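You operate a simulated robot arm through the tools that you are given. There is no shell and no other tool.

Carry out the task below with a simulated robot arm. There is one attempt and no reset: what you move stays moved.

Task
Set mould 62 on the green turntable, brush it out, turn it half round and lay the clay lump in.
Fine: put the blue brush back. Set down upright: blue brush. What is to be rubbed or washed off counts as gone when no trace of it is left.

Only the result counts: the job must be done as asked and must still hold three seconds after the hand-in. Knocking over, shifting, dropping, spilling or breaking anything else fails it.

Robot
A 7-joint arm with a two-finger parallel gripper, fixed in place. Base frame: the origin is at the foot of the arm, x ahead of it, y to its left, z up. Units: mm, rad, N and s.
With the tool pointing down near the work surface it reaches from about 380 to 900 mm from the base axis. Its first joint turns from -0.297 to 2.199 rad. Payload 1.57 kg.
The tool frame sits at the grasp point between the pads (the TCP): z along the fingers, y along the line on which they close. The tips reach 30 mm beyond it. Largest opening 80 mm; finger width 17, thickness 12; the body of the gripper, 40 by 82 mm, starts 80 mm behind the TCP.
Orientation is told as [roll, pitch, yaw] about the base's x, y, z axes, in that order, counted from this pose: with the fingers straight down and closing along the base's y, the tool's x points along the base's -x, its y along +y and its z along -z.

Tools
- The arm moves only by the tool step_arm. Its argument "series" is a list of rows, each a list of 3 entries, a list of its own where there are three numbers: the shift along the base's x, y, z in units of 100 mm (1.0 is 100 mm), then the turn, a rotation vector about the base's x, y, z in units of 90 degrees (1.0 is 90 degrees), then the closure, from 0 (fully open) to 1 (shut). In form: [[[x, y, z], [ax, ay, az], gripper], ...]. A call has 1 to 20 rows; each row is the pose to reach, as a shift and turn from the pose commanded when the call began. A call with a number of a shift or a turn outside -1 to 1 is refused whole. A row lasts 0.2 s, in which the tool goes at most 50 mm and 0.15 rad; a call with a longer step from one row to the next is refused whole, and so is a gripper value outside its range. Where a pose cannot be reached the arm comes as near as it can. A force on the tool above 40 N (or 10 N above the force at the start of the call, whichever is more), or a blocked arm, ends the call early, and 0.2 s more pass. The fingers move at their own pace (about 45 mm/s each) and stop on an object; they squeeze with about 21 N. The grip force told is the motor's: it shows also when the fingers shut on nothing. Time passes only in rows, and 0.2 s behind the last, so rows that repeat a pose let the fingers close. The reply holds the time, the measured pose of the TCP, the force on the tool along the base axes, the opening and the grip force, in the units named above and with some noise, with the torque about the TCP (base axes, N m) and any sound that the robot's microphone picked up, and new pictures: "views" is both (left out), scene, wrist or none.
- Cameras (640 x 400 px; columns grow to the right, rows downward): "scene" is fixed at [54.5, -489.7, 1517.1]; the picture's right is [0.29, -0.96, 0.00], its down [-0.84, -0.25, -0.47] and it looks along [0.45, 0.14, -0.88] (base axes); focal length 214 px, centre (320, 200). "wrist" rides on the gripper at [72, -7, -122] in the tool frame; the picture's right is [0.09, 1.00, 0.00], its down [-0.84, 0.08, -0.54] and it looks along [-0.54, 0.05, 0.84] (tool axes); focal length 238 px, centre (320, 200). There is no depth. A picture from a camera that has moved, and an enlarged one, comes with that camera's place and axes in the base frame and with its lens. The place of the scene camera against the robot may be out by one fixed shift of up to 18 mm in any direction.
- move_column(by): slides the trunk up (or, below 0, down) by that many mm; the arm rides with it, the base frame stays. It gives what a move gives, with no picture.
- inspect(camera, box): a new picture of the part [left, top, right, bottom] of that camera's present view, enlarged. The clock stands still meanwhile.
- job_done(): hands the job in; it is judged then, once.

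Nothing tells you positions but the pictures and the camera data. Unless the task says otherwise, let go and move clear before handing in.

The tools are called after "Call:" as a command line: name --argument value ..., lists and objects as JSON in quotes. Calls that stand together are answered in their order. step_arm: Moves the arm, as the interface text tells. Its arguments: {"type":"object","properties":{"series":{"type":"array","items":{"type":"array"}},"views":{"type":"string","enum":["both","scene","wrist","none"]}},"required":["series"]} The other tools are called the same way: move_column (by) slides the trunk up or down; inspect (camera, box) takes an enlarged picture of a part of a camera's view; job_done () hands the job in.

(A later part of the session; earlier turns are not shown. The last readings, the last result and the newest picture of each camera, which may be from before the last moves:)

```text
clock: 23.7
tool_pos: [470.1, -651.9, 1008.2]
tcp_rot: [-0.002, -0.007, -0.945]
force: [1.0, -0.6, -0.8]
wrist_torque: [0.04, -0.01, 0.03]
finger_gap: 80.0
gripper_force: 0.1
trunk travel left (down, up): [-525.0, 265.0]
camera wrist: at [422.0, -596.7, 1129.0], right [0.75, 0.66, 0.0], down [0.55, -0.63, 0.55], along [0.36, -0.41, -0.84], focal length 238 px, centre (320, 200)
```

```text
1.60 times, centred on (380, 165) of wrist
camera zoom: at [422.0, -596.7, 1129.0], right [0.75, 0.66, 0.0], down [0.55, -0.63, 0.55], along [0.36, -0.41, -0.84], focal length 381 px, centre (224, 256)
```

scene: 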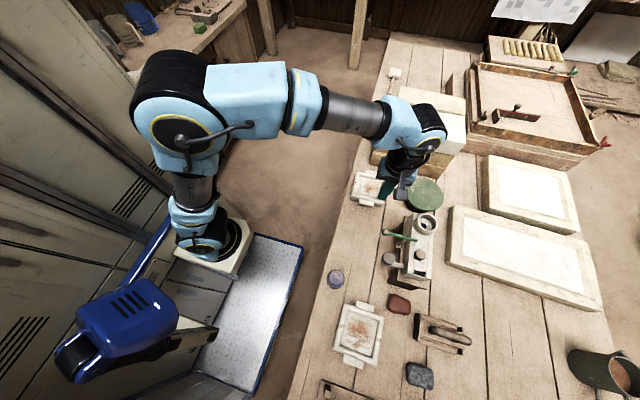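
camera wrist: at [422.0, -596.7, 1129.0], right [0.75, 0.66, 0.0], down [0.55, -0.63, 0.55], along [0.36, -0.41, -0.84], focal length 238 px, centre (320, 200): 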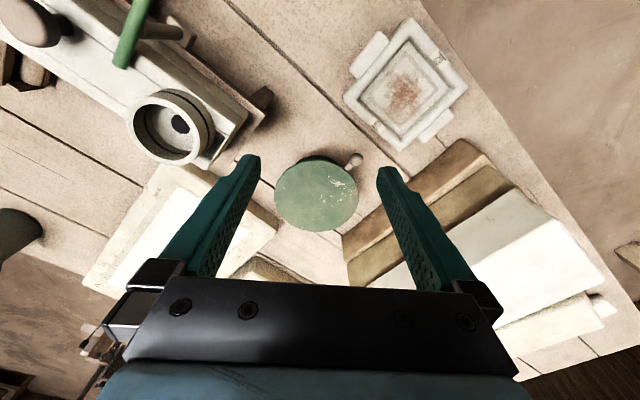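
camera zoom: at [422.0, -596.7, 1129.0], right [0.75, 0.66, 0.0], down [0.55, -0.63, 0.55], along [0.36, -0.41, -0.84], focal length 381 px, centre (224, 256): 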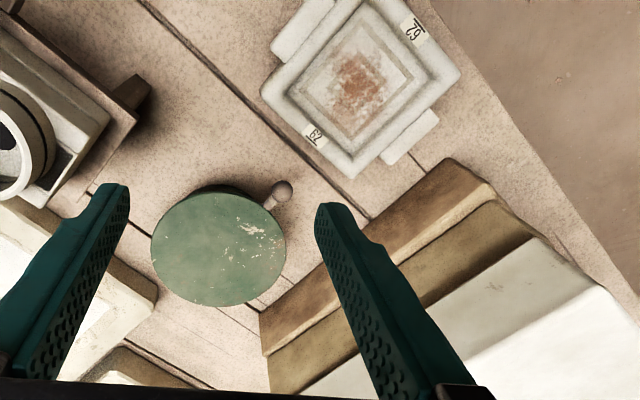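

The turntable centre is at about (556, -760), about 940 mm out, so I test how far the tool reaches there with fingers down.

Call:
step_arm --series '[[[0.2, -0.3, 0], [0, 0, 0], 0], [[0.45, -0.6, 0], [0, 0, 0], 0], [[0.75, -0.95, 0], [0, 0, 0], 0], [[0.85, -1.0, 0], [0, 0, 0], 0]]' --views "both"

Call:
inspect --camera "wrist" --box '[200, 0, 520, 200]'

```text
clock: 24.7
tool_pos: [537.9, -734.3, 1003.2]
tcp_rot: [-0.001, -0.007, -0.94]
force: [0.1, -0.7, 1.0]
wrist_torque: [-0.04, 0.01, 0.0]
finger_gap: 80.0
gripper_force: 0.0
out of reach, approached as far as the arm can: row 3, 4
trunk travel left (down, up): [-525.0, 265.0]
camera wrist: at [489.6, -679.7, 1124.3], right [0.75, 0.66, 0.0], down [0.55, -0.63, 0.55], along [0.36, -0.41, -0.84], focal length 238 px, centre (320, 200)
```

scene: 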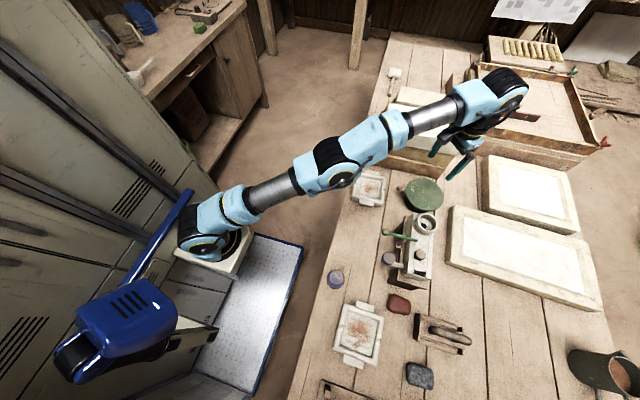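
wrist: 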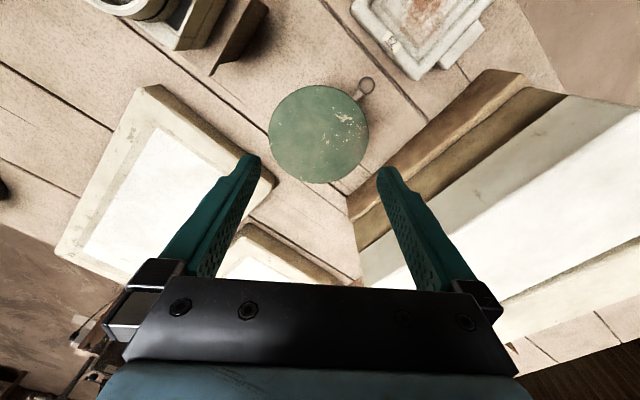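

```text
2.00 times, centred on (360, 100) of wrist
camera zoom: at [489.6, -679.7, 1124.3], right [0.75, 0.66, 0.0], down [0.55, -0.63, 0.55], along [0.36, -0.41, -0.84], focal length 477 px, centre (240, 400)
```

zoom: 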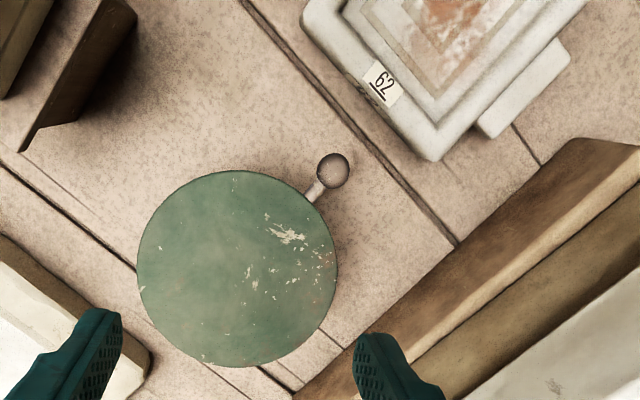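

The vertical reach is about 910 mm here; the turntable centre (≈(561,-765)) needs the tool leaned outward. I test a 25° outward lean.

Call:
step_arm --series '[[[0.0, 0.0, 0], [-0.07, -0.051, 0], 0], [[0.0, 0.0, 0], [-0.14, -0.102, 0], 0], [[0.05, -0.08, 0], [-0.21, -0.153, 0], 0], [[0.1, -0.15, 0], [-0.224, -0.164, 0], 0], [[0.1, -0.15, 0], [-0.224, -0.164, 0], 0]]' --views "both"

```text
clock: 25.9
tool_pos: [548.2, -750.3, 1003.9]
tcp_rot: [-0.002, -0.443, -0.944]
force: [0.5, 0.1, 0.6]
wrist_torque: [0.04, 0.01, 0.03]
finger_gap: 80.5
gripper_force: 0.0
trunk travel left (down, up): [-525.0, 265.0]
camera wrist: at [474.1, -659.5, 1081.5], right [0.76, 0.65, -0.04], down [0.37, -0.38, 0.85], along [0.54, -0.66, -0.53], focal length 238 px, centre (320, 200)
```

scene: 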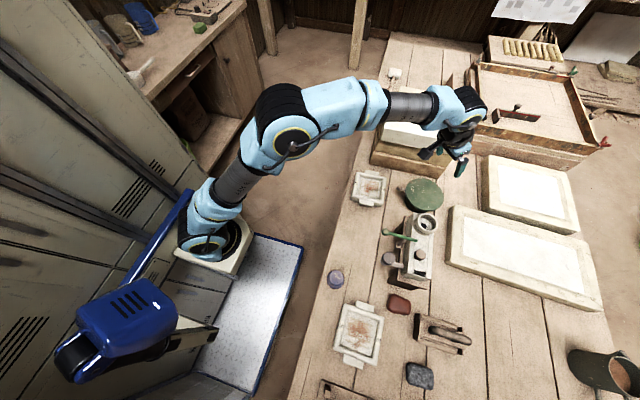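
wrist: 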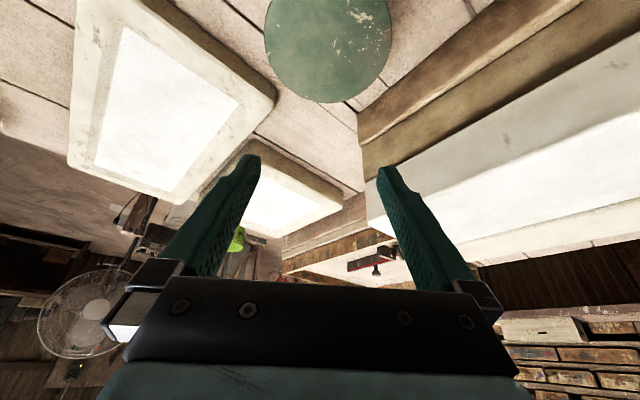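

Leaning works with plenty of slack. Now I go back to vertical and move to view mould 62 close up before gripping it by its near (-x) lug.

Call:
step_arm --series '[[[-0.15, 0.2, 0], [0.07, 0.051, 0], 0], [[-0.35, 0.5, 0], [0.14, 0.102, 0], 0], [[-0.55, 0.85, 0], [0.21, 0.153, 0], 0], [[-0.6, 1.0, 0], [0.224, 0.164, 0], 0]]' --views "none"

Call:
step_arm --series '[[[-0.1, 0.2, 0], [0, 0, 0.09], 0], [[-0.2, 0.4, 0], [0, 0, 0.18], 0], [[-0.3, 0.6, 0], [0, 0, 0.27], 0], [[-0.4, 0.8, 0], [0, 0, 0.36], 0], [[-0.45, 0.88, 0], [0, 0, 0.45], 0], [[-0.45, 0.88, 0], [0, 0, 0.54], 0], [[-0.45, 0.88, 0], [0, 0, 0.6], 0]]' --views "none"

Call:
move_column --by -100

Call:
step_arm --series '[[[0, 0.0, 0], [0, 0, 0], 0]]' --views "both"

Call:
inspect --camera "wrist" --box '[200, 80, 440, 280]'

```text
clock: 26.9
tool_pos: [488.6, -647.6, 1002.5]
tcp_rot: [-0.001, -0.004, -0.943]
force: [0.5, -0.2, -0.3]
wrist_torque: [-0.02, -0.01, -0.01]
finger_gap: 79.8
gripper_force: 0.1
trunk travel left (down, up): [-525.0, 265.0]
```

```text
clock: 28.5
tool_pos: [444.0, -562.2, 1002.0]
tcp_rot: [-0.002, -0.006, 0.004]
force: [-0.8, -0.2, -1.2]
wrist_torque: [-0.02, 0.05, -0.01]
finger_gap: 80.1
gripper_force: 0.0
trunk travel left (down, up): [-525.0, 265.0]
```

```text
clock: 29.8
tool_pos: [443.7, -562.1, 902.9]
tcp_rot: [-0.002, -0.007, -0.002]
force: [-0.7, 0.2, -0.5]
wrist_torque: [-0.02, 0.02, -0.03]
finger_gap: 80.1
gripper_force: 0.0
trunk travel left (down, up): [-425.0, 365.0]
```

```text
clock: 30.2
tool_pos: [444.4, -563.5, 902.5]
tcp_rot: [-0.003, -0.009, 0.001]
force: [0.2, -0.8, -0.9]
wrist_torque: [0.02, 0.03, 0.0]
finger_gap: 80.2
gripper_force: 0.1
trunk travel left (down, up): [-425.0, 365.0]
camera wrist: at [372.0, -568.9, 1023.3], right [-0.09, 1.0, 0.0], down [0.83, 0.08, 0.55], along [0.55, 0.05, -0.84], focal length 238 px, centre (320, 200)
```

scene: 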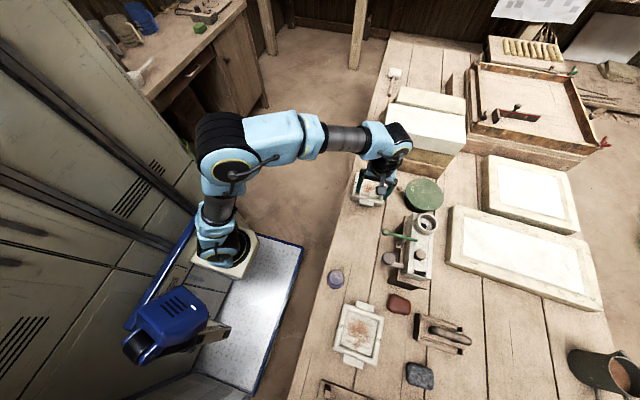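
wrist: 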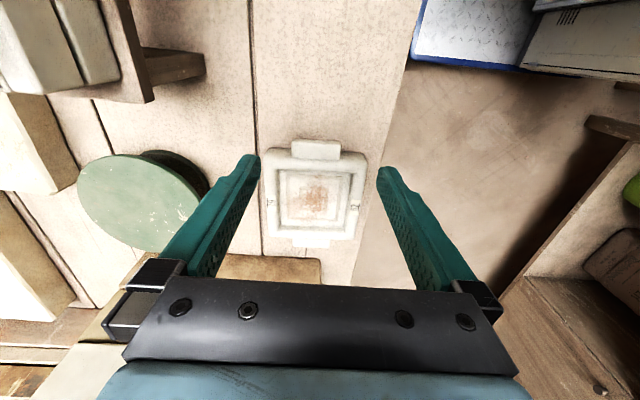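

```text
2.00 times, centred on (320, 180) of wrist
camera zoom: at [372.0, -568.9, 1023.3], right [-0.09, 1.0, 0.0], down [0.83, 0.08, 0.55], along [0.55, 0.05, -0.84], focal length 477 px, centre (320, 240)
```

zoom: 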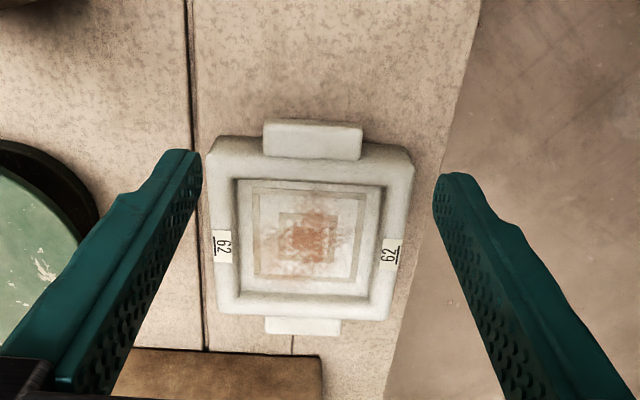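

Mould 62's body is about 132 mm square, centred near (560, -560), with a 63 mm wide lug at x ≈ 475–493. I position over the lug and come down part way, then check.

Call:
step_arm --series '[[[0.38, 0.01, 0], [0, 0, 0], 0], [[0.38, 0.01, -0.4], [0, 0, 0], 0], [[0.38, 0.01, -0.8], [0, 0, 0], 0], [[0.38, 0.01, -1.0], [0, 0, 0], 0]]' --views "both"

Call:
inspect --camera "wrist" --box '[200, 80, 440, 280]'

Call:
inspect --camera "scene" --box '[340, 160, 420, 220]'

```text
clock: 31.2
tool_pos: [481.9, -562.5, 802.1]
tcp_rot: [-0.001, -0.006, -0.001]
force: [0.0, 0.0, 0.1]
wrist_torque: [0.03, 0.0, 0.04]
finger_gap: 80.2
gripper_force: 0.1
trunk travel left (down, up): [-425.0, 365.0]
camera wrist: at [410.2, -568.9, 922.3], right [-0.09, 1.0, 0.0], down [0.83, 0.08, 0.55], along [0.55, 0.05, -0.84], focal length 238 px, centre (320, 200)
```

scene: 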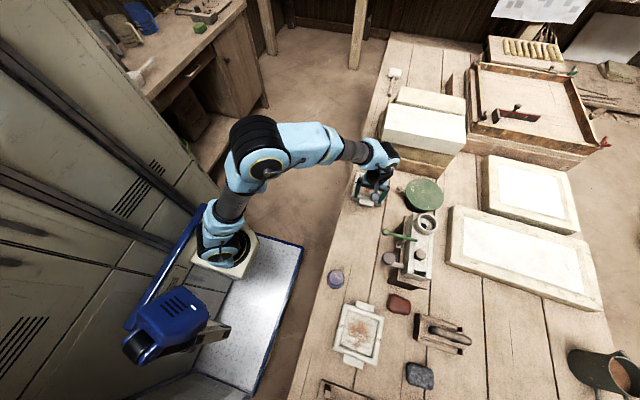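
wrist: 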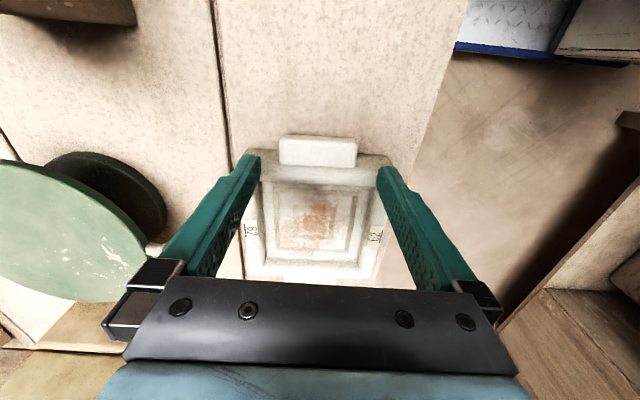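

```text
2.00 times, centred on (320, 180) of wrist
camera zoom: at [410.2, -568.9, 922.3], right [-0.09, 1.0, 0.0], down [0.83, 0.08, 0.55], along [0.55, 0.05, -0.84], focal length 477 px, centre (320, 240)
```

zoom: 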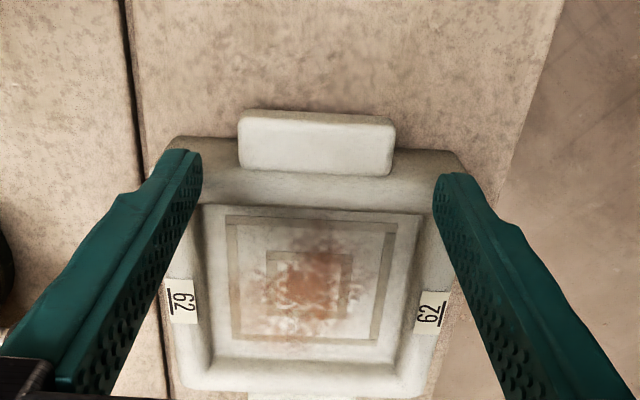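

```text
6.67 times, centred on (380, 190) of scene
camera zoom: at [54.5, -489.7, 1517.1], right [0.29, -0.96, 0.0], down [-0.84, -0.25, -0.47], along [0.45, 0.14, -0.88], focal length 1430 px, centre (-80, 267)
```

zoom: 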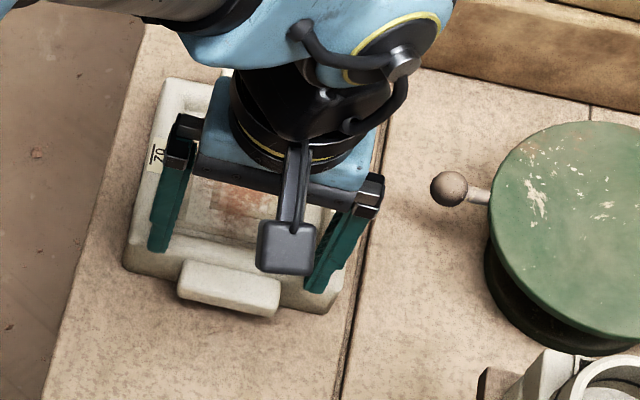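

The lug is centred between the fingers. I come down slowly until the tips feel the bench.

Call:
step_arm --series '[[[0, -0.015, -0.1], [0, 0, 0], 0], [[0, -0.015, -0.2], [0, 0, 0], 0], [[0, -0.015, -0.28], [0, 0, 0], 0], [[0, -0.015, -0.34], [0, 0, 0], 0], [[0, -0.015, -0.4], [0, 0, 0], 0], [[0, -0.015, -0.45], [0, 0, 0], 0], [[0, -0.015, -0.5], [0, 0, 0], 0], [[0, -0.015, -0.55], [0, 0, 0], 0], [[0, -0.015, -0.6], [0, 0, 0], 0], [[0, -0.015, -0.65], [0, 0, 0], 0], [[0, -0.015, -0.7], [0, 0, 0], 0]]' --views "both"

Call:
inspect --camera "wrist" --box '[200, 80, 440, 280]'

Call:
inspect --camera "scene" --box '[340, 160, 420, 220]'

```text
clock: 31.9
tool_pos: [483.3, -563.3, 789.4]
tcp_rot: [-0.007, -0.01, 0.003]
force: [-8.0, 8.1, 21.0]
wrist_torque: [1.23, 0.11, 0.39]
finger_gap: 80.0
gripper_force: 0.0
trunk travel left (down, up): [-425.0, 365.0]
stopped in row 3: the force on the tool passed its limit at 51 N (the readings are from after the stop); the commanded pose is now the measured one
camera wrist: at [410.1, -570.0, 908.9], right [-0.09, 1.0, -0.01], down [0.83, 0.08, 0.55], along [0.55, 0.04, -0.83], focal length 238 px, centre (320, 200)
```

scene: 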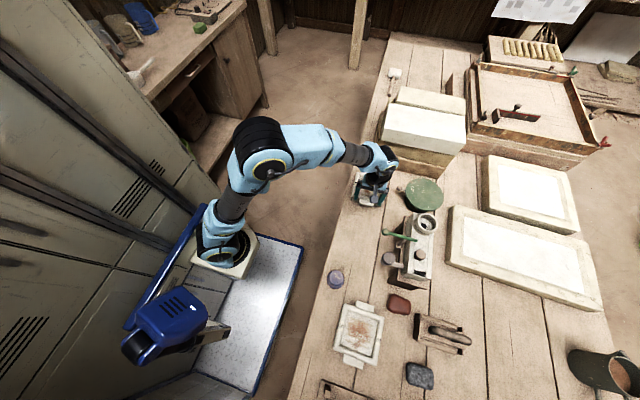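
wrist: 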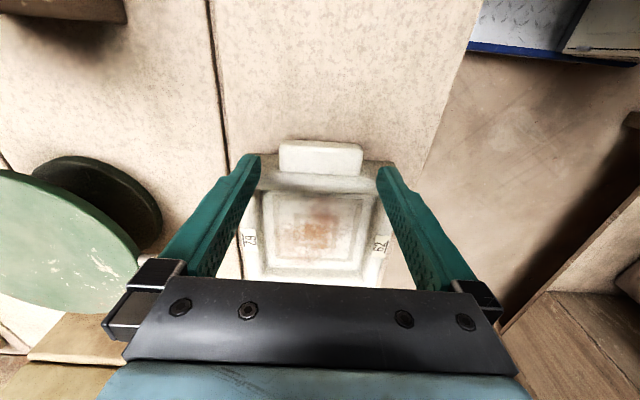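

```text
2.00 times, centred on (320, 180) of wrist
camera zoom: at [410.1, -570.0, 908.9], right [-0.09, 1.0, -0.01], down [0.83, 0.08, 0.55], along [0.55, 0.04, -0.83], focal length 477 px, centre (320, 240)
```

zoom: 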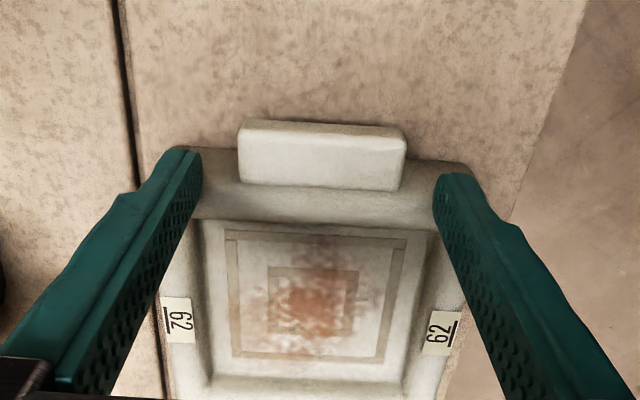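

```text
6.67 times, centred on (380, 190) of scene
camera zoom: at [54.5, -489.7, 1517.1], right [0.29, -0.96, 0.0], down [-0.84, -0.25, -0.47], along [0.45, 0.14, -0.88], focal length 1430 px, centre (-80, 267)
```

zoom: 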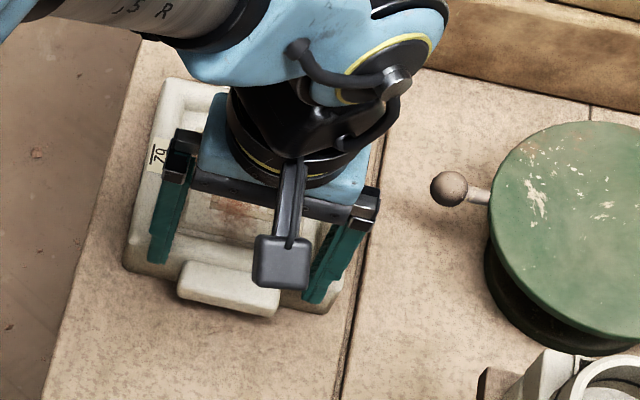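

The tips touched the mould's body edge; the mould is taller than I assumed (top ≈ 760), so its front face is nearer. I raise, shift 8 mm toward -x and descend again.

Call:
step_arm --series '[[[0, 0, 0.1], [0, 0, 0], 0], [[-0.09, -0.005, 0.1], [0, 0, 0], 0], [[-0.09, -0.005, 0.02], [0, 0, 0], 0], [[-0.09, -0.005, -0.04], [0, 0, 0], 0], [[-0.09, -0.005, -0.1], [0, 0, 0], 0], [[-0.09, -0.005, -0.15], [0, 0, 0], 0], [[-0.09, -0.005, -0.2], [0, 0, 0], 0], [[-0.09, -0.005, -0.25], [0, 0, 0], 0], [[-0.09, -0.005, -0.3], [0, 0, 0], 0], [[-0.09, -0.005, -0.35], [0, 0, 0], 0], [[-0.09, -0.005, -0.4], [0, 0, 0], 0], [[-0.09, -0.005, -0.45], [0, 0, 0], 0], [[-0.09, -0.005, -0.5], [0, 0, 0], 0], [[-0.09, -0.005, -0.55], [0, 0, 0], 0], [[-0.09, -0.005, -0.6], [0, 0, 0], 0]]' --views "both"

Call:
inspect --camera "wrist" --box '[200, 80, 440, 280]'

Call:
inspect --camera "scene" --box '[340, 160, 420, 220]'

```text
clock: 34.4
tool_pos: [473.7, -564.3, 749.6]
tcp_rot: [-0.011, -0.013, 0.001]
force: [-7.3, 7.2, 23.0]
wrist_torque: [1.33, 0.38, 0.15]
finger_gap: 80.0
gripper_force: 0.0
trunk travel left (down, up): [-425.0, 365.0]
stopped in row 12: the force on the tool passed its limit at 48 N (the readings are from after the stop); the commanded pose is now the measured one
camera wrist: at [401.2, -570.6, 871.1], right [-0.09, 1.0, -0.01], down [0.83, 0.08, 0.55], along [0.55, 0.04, -0.83], focal length 238 px, centre (320, 200)
```

scene: 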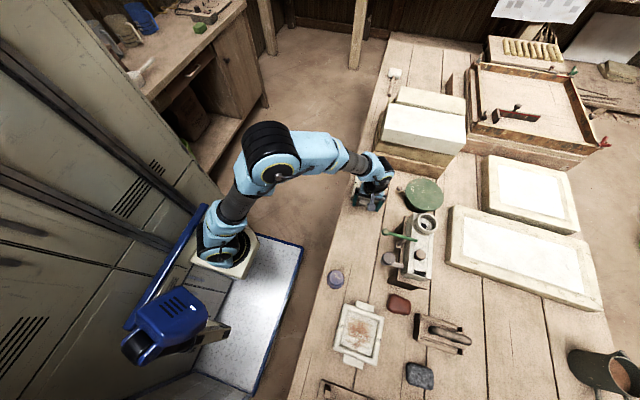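
wrist: 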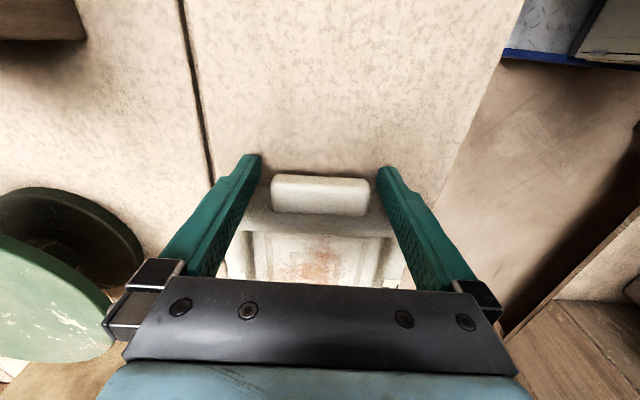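

```text
2.00 times, centred on (320, 180) of wrist
camera zoom: at [401.2, -570.6, 871.1], right [-0.09, 1.0, -0.01], down [0.83, 0.08, 0.55], along [0.55, 0.04, -0.83], focal length 477 px, centre (320, 240)
```

zoom: 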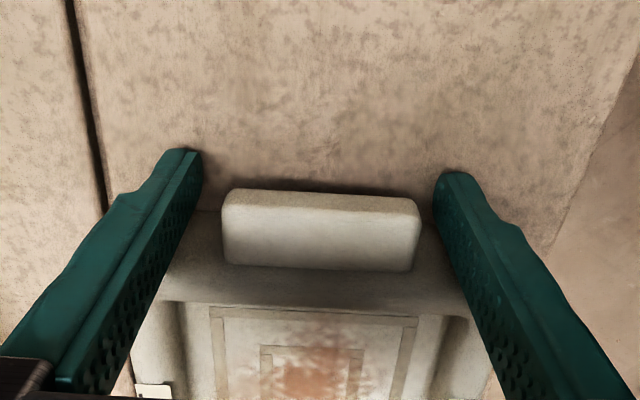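

```text
6.67 times, centred on (380, 190) of scene
camera zoom: at [54.5, -489.7, 1517.1], right [0.29, -0.96, 0.0], down [-0.84, -0.25, -0.47], along [0.45, 0.14, -0.88], focal length 1430 px, centre (-80, 267)
```

zoom: 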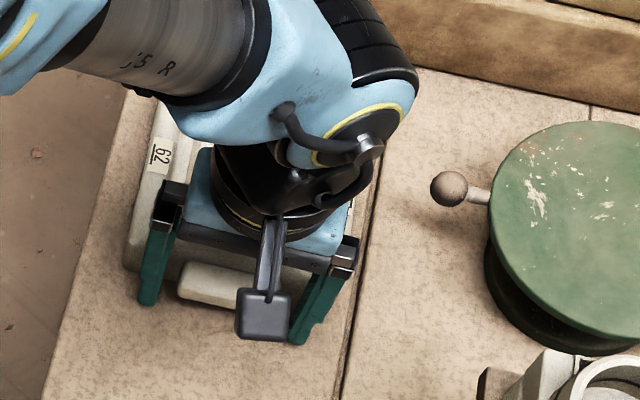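

The tips touch the bench at TCP z ≈ 750 (bench z ≈ 720). I raise 4 mm and close on the lug.

Call:
step_arm --series '[[[0, 0, 0.04], [0.006, 0.007, 0], 0], [[0, 0, 0.04], [0.006, 0.007, 0], 1], [[0, 0, 0.04], [0.006, 0.007, 0], 1], [[0, 0, 0.04], [0.006, 0.007, 0], 1], [[0, 0, 0.04], [0.006, 0.007, 0], 1], [[0, 0, 0.04], [0.006, 0.007, 0], 1], [[0, 0, 0.04], [0.006, 0.007, 0], 1]]' --views "both"

Call:
inspect --camera "wrist" --box '[200, 80, 440, 280]'

```text
clock: 36.0
tool_pos: [475.2, -565.0, 752.1]
tcp_rot: [0.001, -0.001, 0.0]
force: [-0.2, 0.1, 0.4]
wrist_torque: [-0.01, 0.51, -0.03]
finger_gap: 60.0
gripper_force: 21.0
trunk travel left (down, up): [-425.0, 365.0]
camera wrist: at [403.4, -572.2, 873.3], right [-0.09, 1.0, 0.0], down [0.84, 0.08, 0.54], along [0.54, 0.05, -0.84], focal length 238 px, centre (320, 200)
```

scene: 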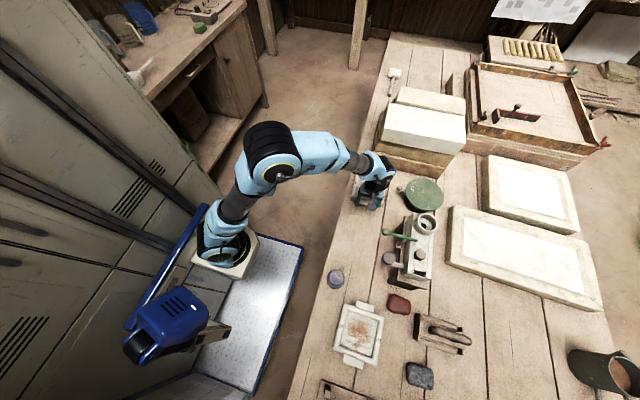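
wrist: 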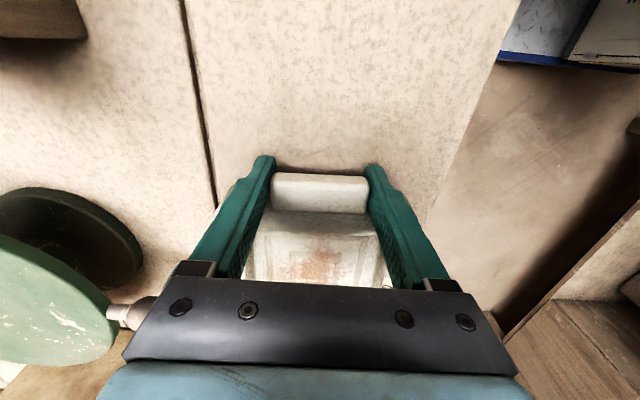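

```text
2.00 times, centred on (320, 180) of wrist
camera zoom: at [403.4, -572.2, 873.3], right [-0.09, 1.0, 0.0], down [0.84, 0.08, 0.54], along [0.54, 0.05, -0.84], focal length 477 px, centre (320, 240)
```

zoom: 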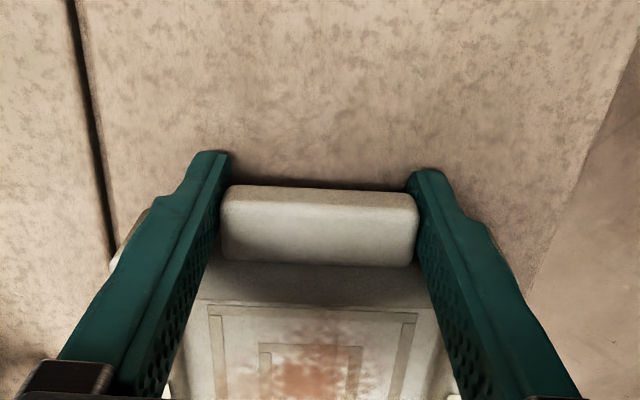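

The lug is gripped (60 mm). I lift gently and watch for droop.

Call:
step_arm --series '[[[0, 0, 0.05], [0, 0, 0], 1], [[0, 0, 0.1], [0, 0, 0], 1], [[0, 0, 0.15], [0, 0, 0], 1], [[0, 0, 0.2], [0, 0, 0], 1]]' --views "both"

Call:
inspect --camera "scene" --box '[340, 160, 420, 220]'

```text
clock: 37.0
tool_pos: [473.8, -565.3, 771.8]
tcp_rot: [0.0, 0.0, -0.001]
force: [0.7, 0.3, -6.4]
wrist_torque: [-0.05, 0.45, -0.03]
finger_gap: 60.0
gripper_force: 21.0
trunk travel left (down, up): [-425.0, 365.0]
camera wrist: at [402.9, -572.8, 894.0], right [-0.09, 1.0, 0.0], down [0.84, 0.08, 0.54], along [0.54, 0.05, -0.84], focal length 238 px, centre (320, 200)
```

scene: 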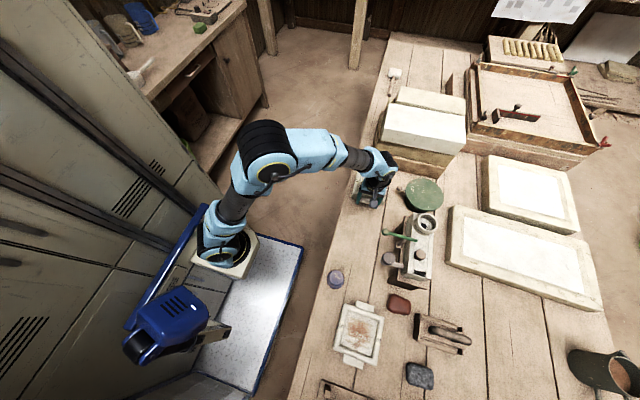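
wrist: 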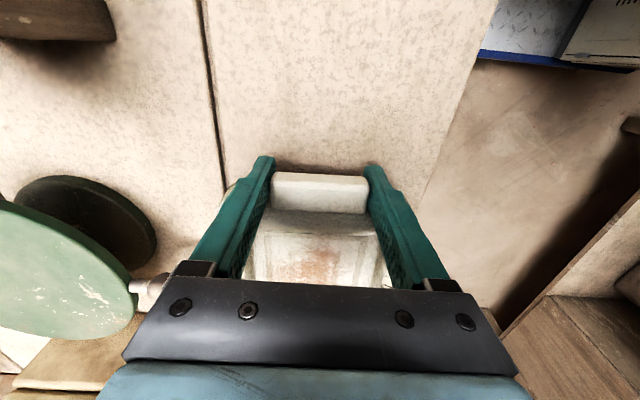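

```text
6.67 times, centred on (380, 190) of scene
camera zoom: at [54.5, -489.7, 1517.1], right [0.29, -0.96, 0.0], down [-0.84, -0.25, -0.47], along [0.45, 0.14, -0.88], focal length 1430 px, centre (-80, 267)
```

zoom: 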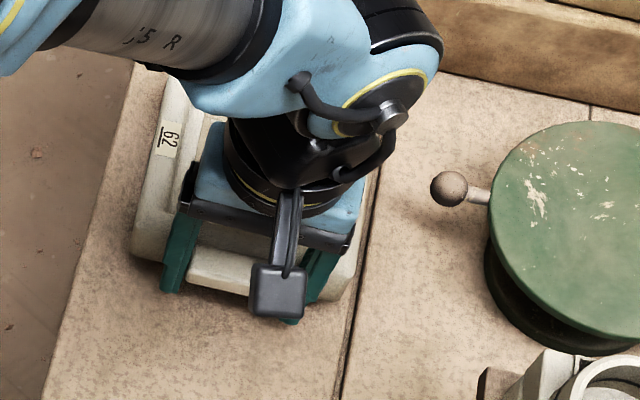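

The mould lifts rigidly (6.4 N). I raise it clear of the turntable's knob and then carry it over, keeping its yaw.

Call:
step_arm --series '[[[0, 0, 0.3], [0, 0, 0], 1], [[0, 0, 0.6], [0, 0, 0], 1], [[0, 0, 0.9], [0, 0, 0], 1], [[0, 0, 1.0], [0, 0, 0], 1]]' --views "none"

Call:
step_arm --series '[[[0.02, -0.25, 0], [0, 0, 0], 1], [[0.04, -0.5, 0], [0, 0, 0], 1], [[0.06, -0.75, 0], [0, 0, 0], 1], [[0.08, -1.0, 0], [0, 0, 0], 1]]' --views "both"

Call:
inspect --camera "scene" --box '[340, 140, 460, 240]'

```text
clock: 38.0
tool_pos: [474.6, -564.5, 873.3]
tcp_rot: [0.0, -0.001, 0.0]
force: [0.2, -0.2, -5.8]
wrist_torque: [-0.01, 0.5, 0.0]
finger_gap: 59.6
gripper_force: 21.1
trunk travel left (down, up): [-425.0, 365.0]
```

```text
clock: 39.0
tool_pos: [484.6, -666.0, 872.5]
tcp_rot: [0.0, -0.002, 0.001]
force: [0.5, -0.6, -5.3]
wrist_torque: [-0.01, 0.45, 0.02]
finger_gap: 59.8
gripper_force: 21.5
trunk travel left (down, up): [-425.0, 365.0]
camera wrist: at [412.3, -673.2, 993.4], right [-0.09, 1.0, 0.0], down [0.84, 0.08, 0.54], along [0.54, 0.05, -0.84], focal length 238 px, centre (320, 200)
```

scene: 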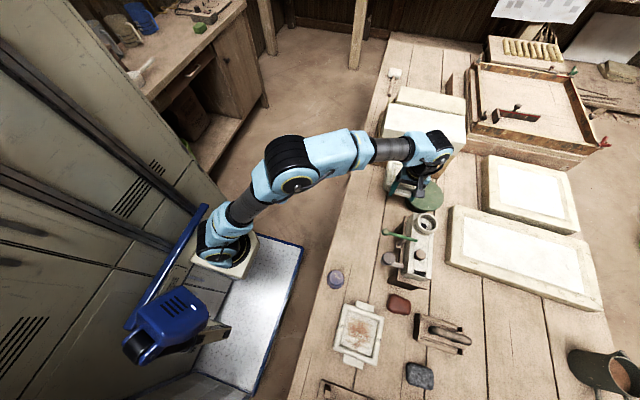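
wrist: 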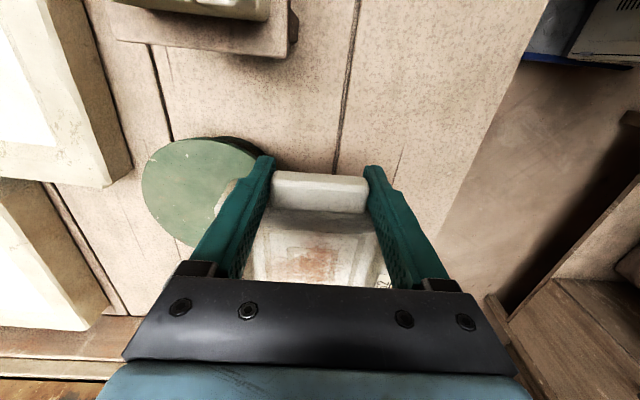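

```text
4.00 times, centred on (400, 190) of scene
camera zoom: at [54.5, -489.7, 1517.1], right [0.29, -0.96, 0.0], down [-0.84, -0.25, -0.47], along [0.45, 0.14, -0.88], focal length 858 px, centre (0, 240)
```

zoom: 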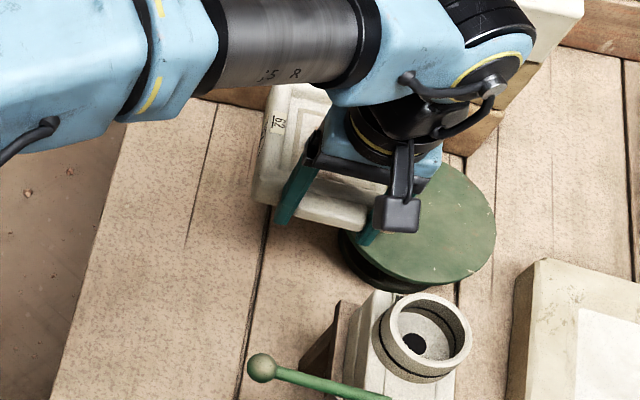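

The turntable top fits z ≈ 793, centre (557, -762), radius about 70. I carry the mould over the centre.

Call:
step_arm --series '[[[0, -0.25, 0], [0, 0, 0], 1], [[-0.01, -0.5, 0], [0, 0, 0], 1], [[-0.01, -0.75, 0], [0, 0, 0], 1], [[-0.02, -0.9, 0], [0, 0, 0], 1], [[-0.02, -0.99, 0], [0, 0, 0], 1], [[-0.02, -0.99, 0], [0, 0, 0], 1]]' --views "both"

Call:
inspect --camera "scene" --box '[360, 150, 480, 250]'

```text
clock: 40.4
tool_pos: [481.2, -765.5, 870.5]
tcp_rot: [0.0, 0.001, -0.001]
force: [-0.6, -0.2, -6.3]
wrist_torque: [-0.01, 0.5, 0.04]
finger_gap: 59.7
gripper_force: 20.8
trunk travel left (down, up): [-425.0, 365.0]
camera wrist: at [409.1, -772.1, 992.9], right [-0.09, 1.0, 0.0], down [0.84, 0.08, 0.54], along [0.54, 0.05, -0.84], focal length 238 px, centre (320, 200)
```

scene: 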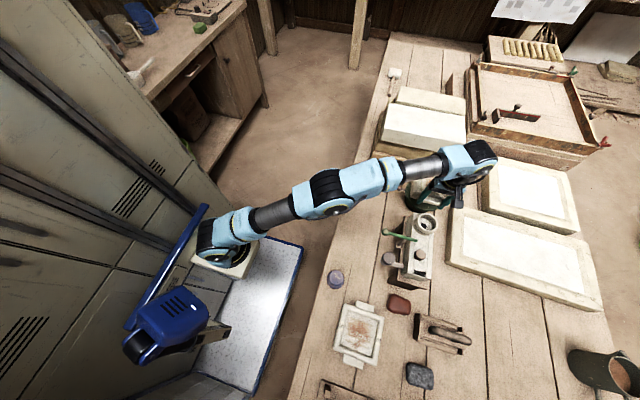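
wrist: 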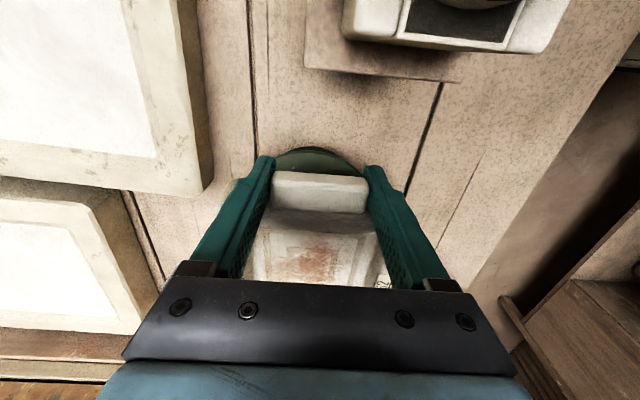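

```text
4.00 times, centred on (420, 200) of scene
camera zoom: at [54.5, -489.7, 1517.1], right [0.29, -0.96, 0.0], down [-0.84, -0.25, -0.47], along [0.45, 0.14, -0.88], focal length 858 px, centre (-80, 200)
```

zoom: 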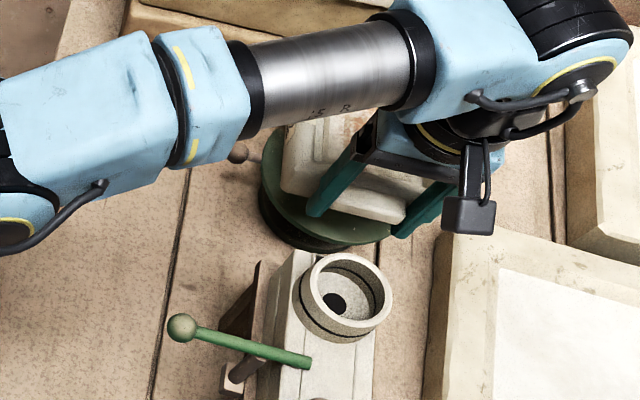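

The mould is centred over the turntable. I lower the trunk most of the way, then the arm gently until contact.

Call:
move_column --by -30

Call:
step_arm --series '[[[0, 0, -0.03], [0, 0, 0], 1], [[0, 0, -0.06], [0, 0, 0], 1], [[0, 0, -0.08], [0, 0, 0], 1], [[0, 0, -0.1], [0, 0, 0], 1]]' --views "both"

Call:
inspect --camera "scene" --box '[360, 150, 480, 250]'

```text
clock: 41.2
tool_pos: [480.3, -764.6, 841.5]
tcp_rot: [0.0, 0.0, 0.0]
force: [-0.5, 0.2, -6.9]
wrist_torque: [0.01, 0.47, 0.01]
finger_gap: 60.1
gripper_force: 20.8
trunk travel left (down, up): [-395.0, 395.0]
```

```text
clock: 42.2
tool_pos: [480.5, -764.7, 831.1]
tcp_rot: [0.0, -0.002, 0.0]
force: [0.6, 0.0, -6.0]
wrist_torque: [-0.02, 0.48, -0.02]
finger_gap: 59.9
gripper_force: 20.9
trunk travel left (down, up): [-395.0, 395.0]
camera wrist: at [408.8, -771.9, 952.7], right [-0.09, 1.0, 0.0], down [0.84, 0.08, 0.54], along [0.54, 0.05, -0.84], focal length 238 px, centre (320, 200)
```

scene: 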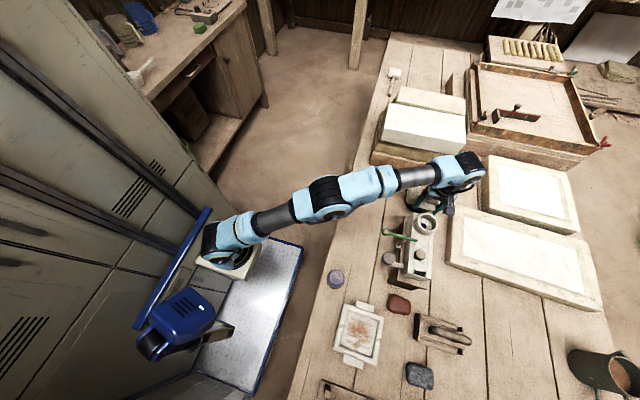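
wrist: 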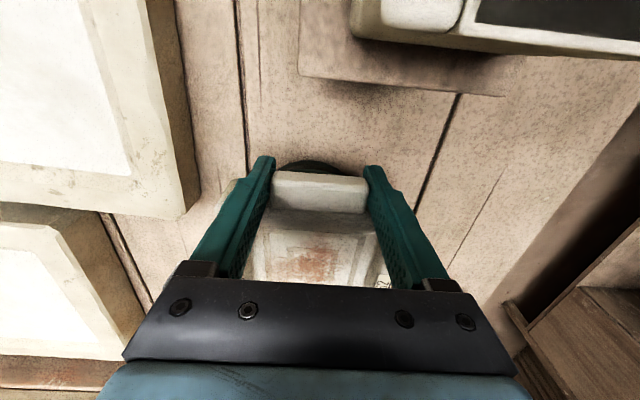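

```text
4.00 times, centred on (420, 200) of scene
camera zoom: at [54.5, -489.7, 1517.1], right [0.29, -0.96, 0.0], down [-0.84, -0.25, -0.47], along [0.45, 0.14, -0.88], focal length 858 px, centre (-80, 200)
```

zoom: 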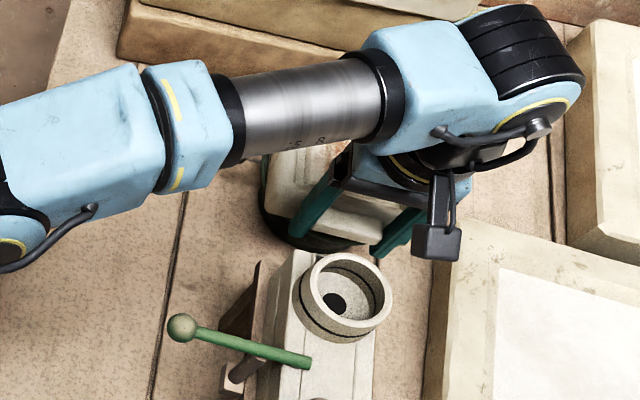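

Still hanging free (-6 N). I continue lowering in small steps.

Call:
step_arm --series '[[[0, 0, -0.02], [0, 0, 0], 1], [[0, 0, -0.04], [0, 0, 0], 1]]' --views "none"

Call:
step_arm --series '[[[0, 0, -0.02], [0, 0, 0], 1], [[0, 0, -0.03], [0, 0, 0], 1]]' --views "none"

Call:
step_arm --series '[[[0, 0, -0.01], [0, 0, 0], 1], [[0, 0, -0.02], [0, 0, 0], 1]]' --views "wrist"

```text
clock: 42.8
tool_pos: [481.1, -765.7, 826.8]
tcp_rot: [0.001, -0.001, 0.001]
force: [0.1, 0.7, -6.2]
wrist_torque: [-0.02, 0.49, -0.02]
finger_gap: 59.8
gripper_force: 21.0
trunk travel left (down, up): [-395.0, 395.0]
```

```text
clock: 43.4
tool_pos: [480.2, -763.6, 825.5]
tcp_rot: [0.0, -0.001, -0.001]
force: [-1.5, -0.4, 2.0]
wrist_torque: [0.12, -0.63, 0.01]
finger_gap: 59.6
gripper_force: 20.9
trunk travel left (down, up): [-395.0, 395.0]
```

```text
clock: 44.0
tool_pos: [480.9, -763.6, 823.7]
tcp_rot: [-0.001, -0.002, -0.001]
force: [-2.4, 0.7, 1.9]
wrist_torque: [0.1, -0.66, -0.05]
finger_gap: 59.7
gripper_force: 20.9
trunk travel left (down, up): [-395.0, 395.0]
camera wrist: at [408.8, -771.6, 944.7], right [-0.09, 1.0, 0.0], down [0.84, 0.08, 0.54], along [0.54, 0.05, -0.84], focal length 238 px, centre (320, 200)
```

wrist: 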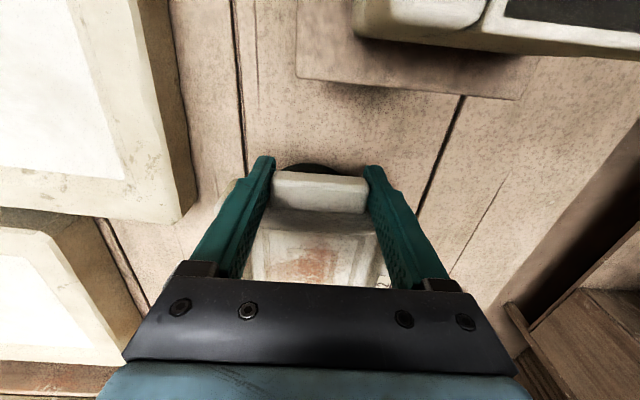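

The mould rests on the disc (top z ≈ 793). I open the fingers and rise straight up.

Call:
step_arm --series '[[[0, 0, 0.01], [0, 0, 0], 0.2], [[0, 0, 0.01], [0, 0, 0], 0.1], [[0, 0, 0.01], [0, 0, 0], 0], [[0, 0, 0.01], [0, 0, 0], 0], [[0, 0, 0.01], [0, 0, 0], 0]]' --views "none"

Call:
step_arm --series '[[[0, 0, 0.1], [0, 0, 0], 0], [[0, 0, 0.2], [0, 0, 0], 0], [[-0.05, 0.1, 0.5], [0, 0, 0], 0], [[-0.15, 0.25, 0.9], [0, 0, 0], 0]]' --views "both"

Call:
inspect --camera "scene" --box '[360, 150, 480, 250]'

```text
clock: 45.2
tool_pos: [480.8, -764.3, 824.5]
tcp_rot: [0.001, -0.002, 0.0]
force: [1.7, 0.6, -0.6]
wrist_torque: [-0.01, 0.0, -0.01]
finger_gap: 80.1
gripper_force: 0.1
trunk travel left (down, up): [-395.0, 395.0]
```

```text
clock: 46.2
tool_pos: [464.6, -740.0, 912.9]
tcp_rot: [0.0, 0.0, 0.001]
force: [0.6, -0.2, 0.4]
wrist_torque: [0.05, -0.01, 0.02]
finger_gap: 79.8
gripper_force: 0.1
trunk travel left (down, up): [-395.0, 395.0]
camera wrist: at [393.3, -747.2, 1034.6], right [-0.09, 1.0, 0.0], down [0.84, 0.08, 0.54], along [0.54, 0.05, -0.84], focal length 238 px, centre (320, 200)
```

scene: 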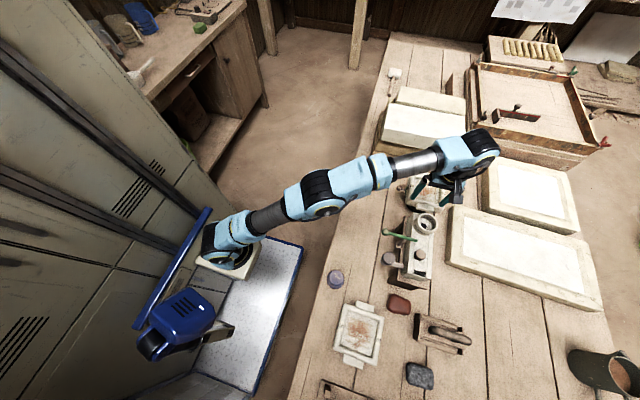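
wrist: 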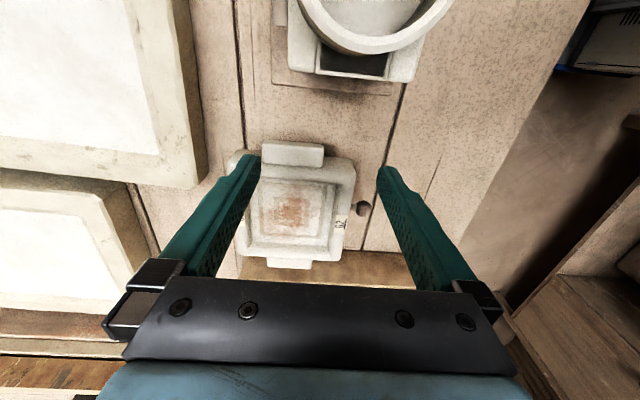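

```text
4.00 times, centred on (420, 200) of scene
camera zoom: at [54.5, -489.7, 1517.1], right [0.29, -0.96, 0.0], down [-0.84, -0.25, -0.47], along [0.45, 0.14, -0.88], focal length 858 px, centre (-80, 200)
```

zoom: 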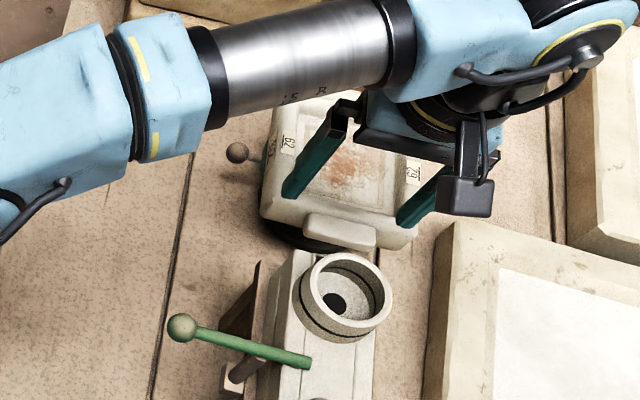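

The mould sits squarely on the turntable. Next I fetch the blue brush (knob top ≈ (166, -521, 778)), moving around the fixture with clearance.

Call:
step_arm --series '[[[0, 0.2, 0.4], [0, 0, 0], 0], [[-0.05, 0.55, 0.45], [0, 0, 0], 0], [[-0.1, 0.95, 0.45], [0, 0, 0], 0]]' --views "none"

Call:
step_arm --series '[[[-0.05, 0.4, 0], [0, 0, 0], 0], [[-0.1, 0.8, 0], [0, 0, 0], 0], [[-0.15, 1.0, 0], [0, 0, 0], 0]]' --views "none"

Call:
step_arm --series '[[[-0.35, 0.3, 0], [0, 0, -0.09], 0], [[-0.7, 0.5, 0], [0, 0, -0.18], 0], [[-1, 0.5, 0], [0, 0, -0.27], 0]]' --views "none"

Call:
step_arm --series '[[[-0.4, 0.1, 0], [0, 0, -0.09], 0], [[-0.8, 0.1, 0], [0, 0, -0.18], 0], [[-1, 0.1, 0], [0, 0, -0.27], 0]]' --views "none"

Call:
step_arm --series '[[[-0.4, 0.1, -0.2], [0, 0, -0.09], 0], [[-0.8, 0.2, -0.4], [0, 0, -0.18], 0], [[-1, 0.4, -0.7], [0, 0, -0.265], 0]]' --views "both"

```text
clock: 47.0
tool_pos: [455.6, -644.9, 957.9]
tcp_rot: [0.001, 0.0, -0.001]
force: [0.4, -0.1, -0.9]
wrist_torque: [0.0, 0.0, -0.02]
finger_gap: 79.9
gripper_force: 0.0
trunk travel left (down, up): [-395.0, 395.0]
```

```text
clock: 47.8
tool_pos: [441.9, -545.2, 958.2]
tcp_rot: [0.001, 0.0, 0.001]
force: [0.5, 0.8, -0.2]
wrist_torque: [-0.01, 0.07, 0.0]
finger_gap: 79.9
gripper_force: 0.0
trunk travel left (down, up): [-395.0, 395.0]
```

```text
clock: 48.6
tool_pos: [342.0, -495.9, 959.5]
tcp_rot: [0.0, -0.002, -0.425]
force: [-0.6, 0.4, -1.0]
wrist_torque: [0.01, -0.01, -0.02]
finger_gap: 80.1
gripper_force: 0.0
trunk travel left (down, up): [-395.0, 395.0]
```

```text
clock: 49.4
tool_pos: [240.1, -485.1, 958.3]
tcp_rot: [-0.001, -0.001, -0.85]
force: [0.2, 0.0, -0.1]
wrist_torque: [-0.02, 0.0, 0.02]
finger_gap: 80.1
gripper_force: 0.1
trunk travel left (down, up): [-395.0, 395.0]
```

```text
clock: 50.2
tool_pos: [138.7, -444.9, 887.1]
tcp_rot: [0.0, -0.002, -1.266]
force: [0.1, -0.1, 0.5]
wrist_torque: [0.0, 0.01, 0.0]
finger_gap: 80.1
gripper_force: 0.0
trunk travel left (down, up): [-395.0, 395.0]
camera wrist: at [111.4, -378.5, 1008.9], right [0.92, 0.39, 0.0], down [0.32, -0.77, 0.54], along [0.21, -0.5, -0.84], focal length 238 px, centre (320, 200)
```

scene: 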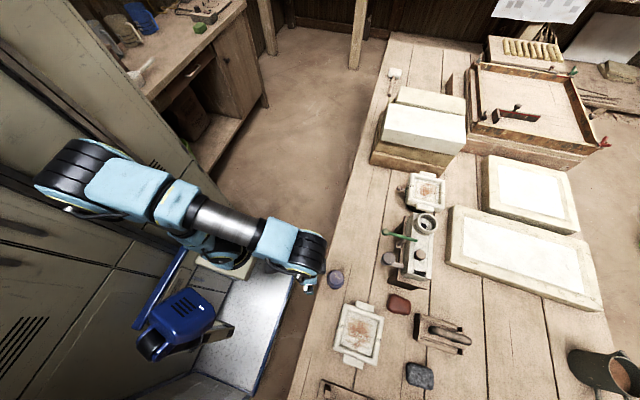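
wrist: 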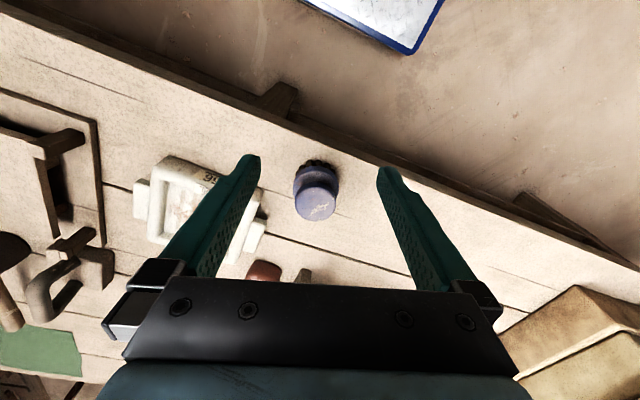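

Call:
inspect --camera "wrist" --box '[270, 140, 370, 240]'

Call:
inspect --camera "scene" --box '[390, 160, 450, 210]'

Call:
inspect --camera "scene" --box '[310, 255, 360, 300]'

```text
4.00 times, centred on (320, 190) of wrist
camera zoom: at [111.4, -378.5, 1008.9], right [0.92, 0.39, 0.0], down [0.32, -0.77, 0.54], along [0.21, -0.5, -0.84], focal length 953 px, centre (320, 240)
```

zoom: 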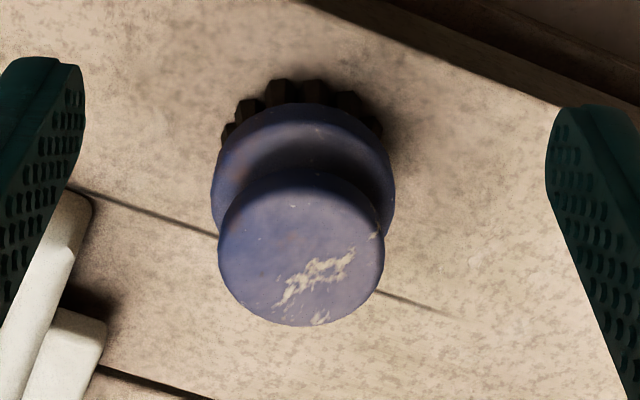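

```text
8.00 times, centred on (420, 185) of scene
camera zoom: at [54.5, -489.7, 1517.1], right [0.29, -0.96, 0.0], down [-0.84, -0.25, -0.47], along [0.45, 0.14, -0.88], focal length 1716 px, centre (-480, 320)
```

zoom: 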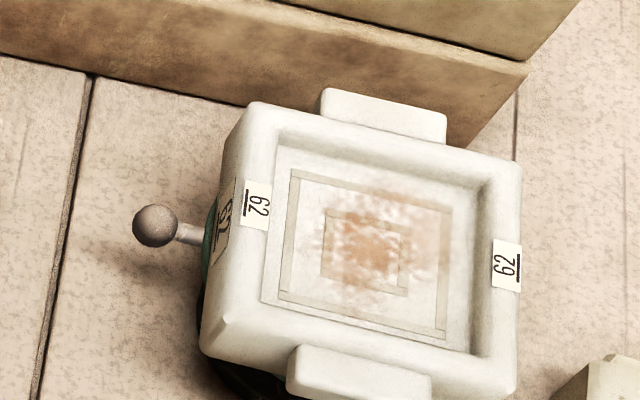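

```text
8.89 times, centred on (335, 278) of scene
camera zoom: at [54.5, -489.7, 1517.1], right [0.29, -0.96, 0.0], down [-0.84, -0.25, -0.47], along [0.45, 0.14, -0.88], focal length 1906 px, centre (187, -489)
```

zoom: 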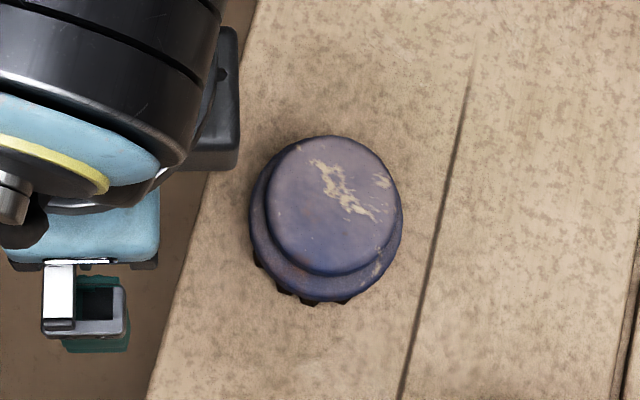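

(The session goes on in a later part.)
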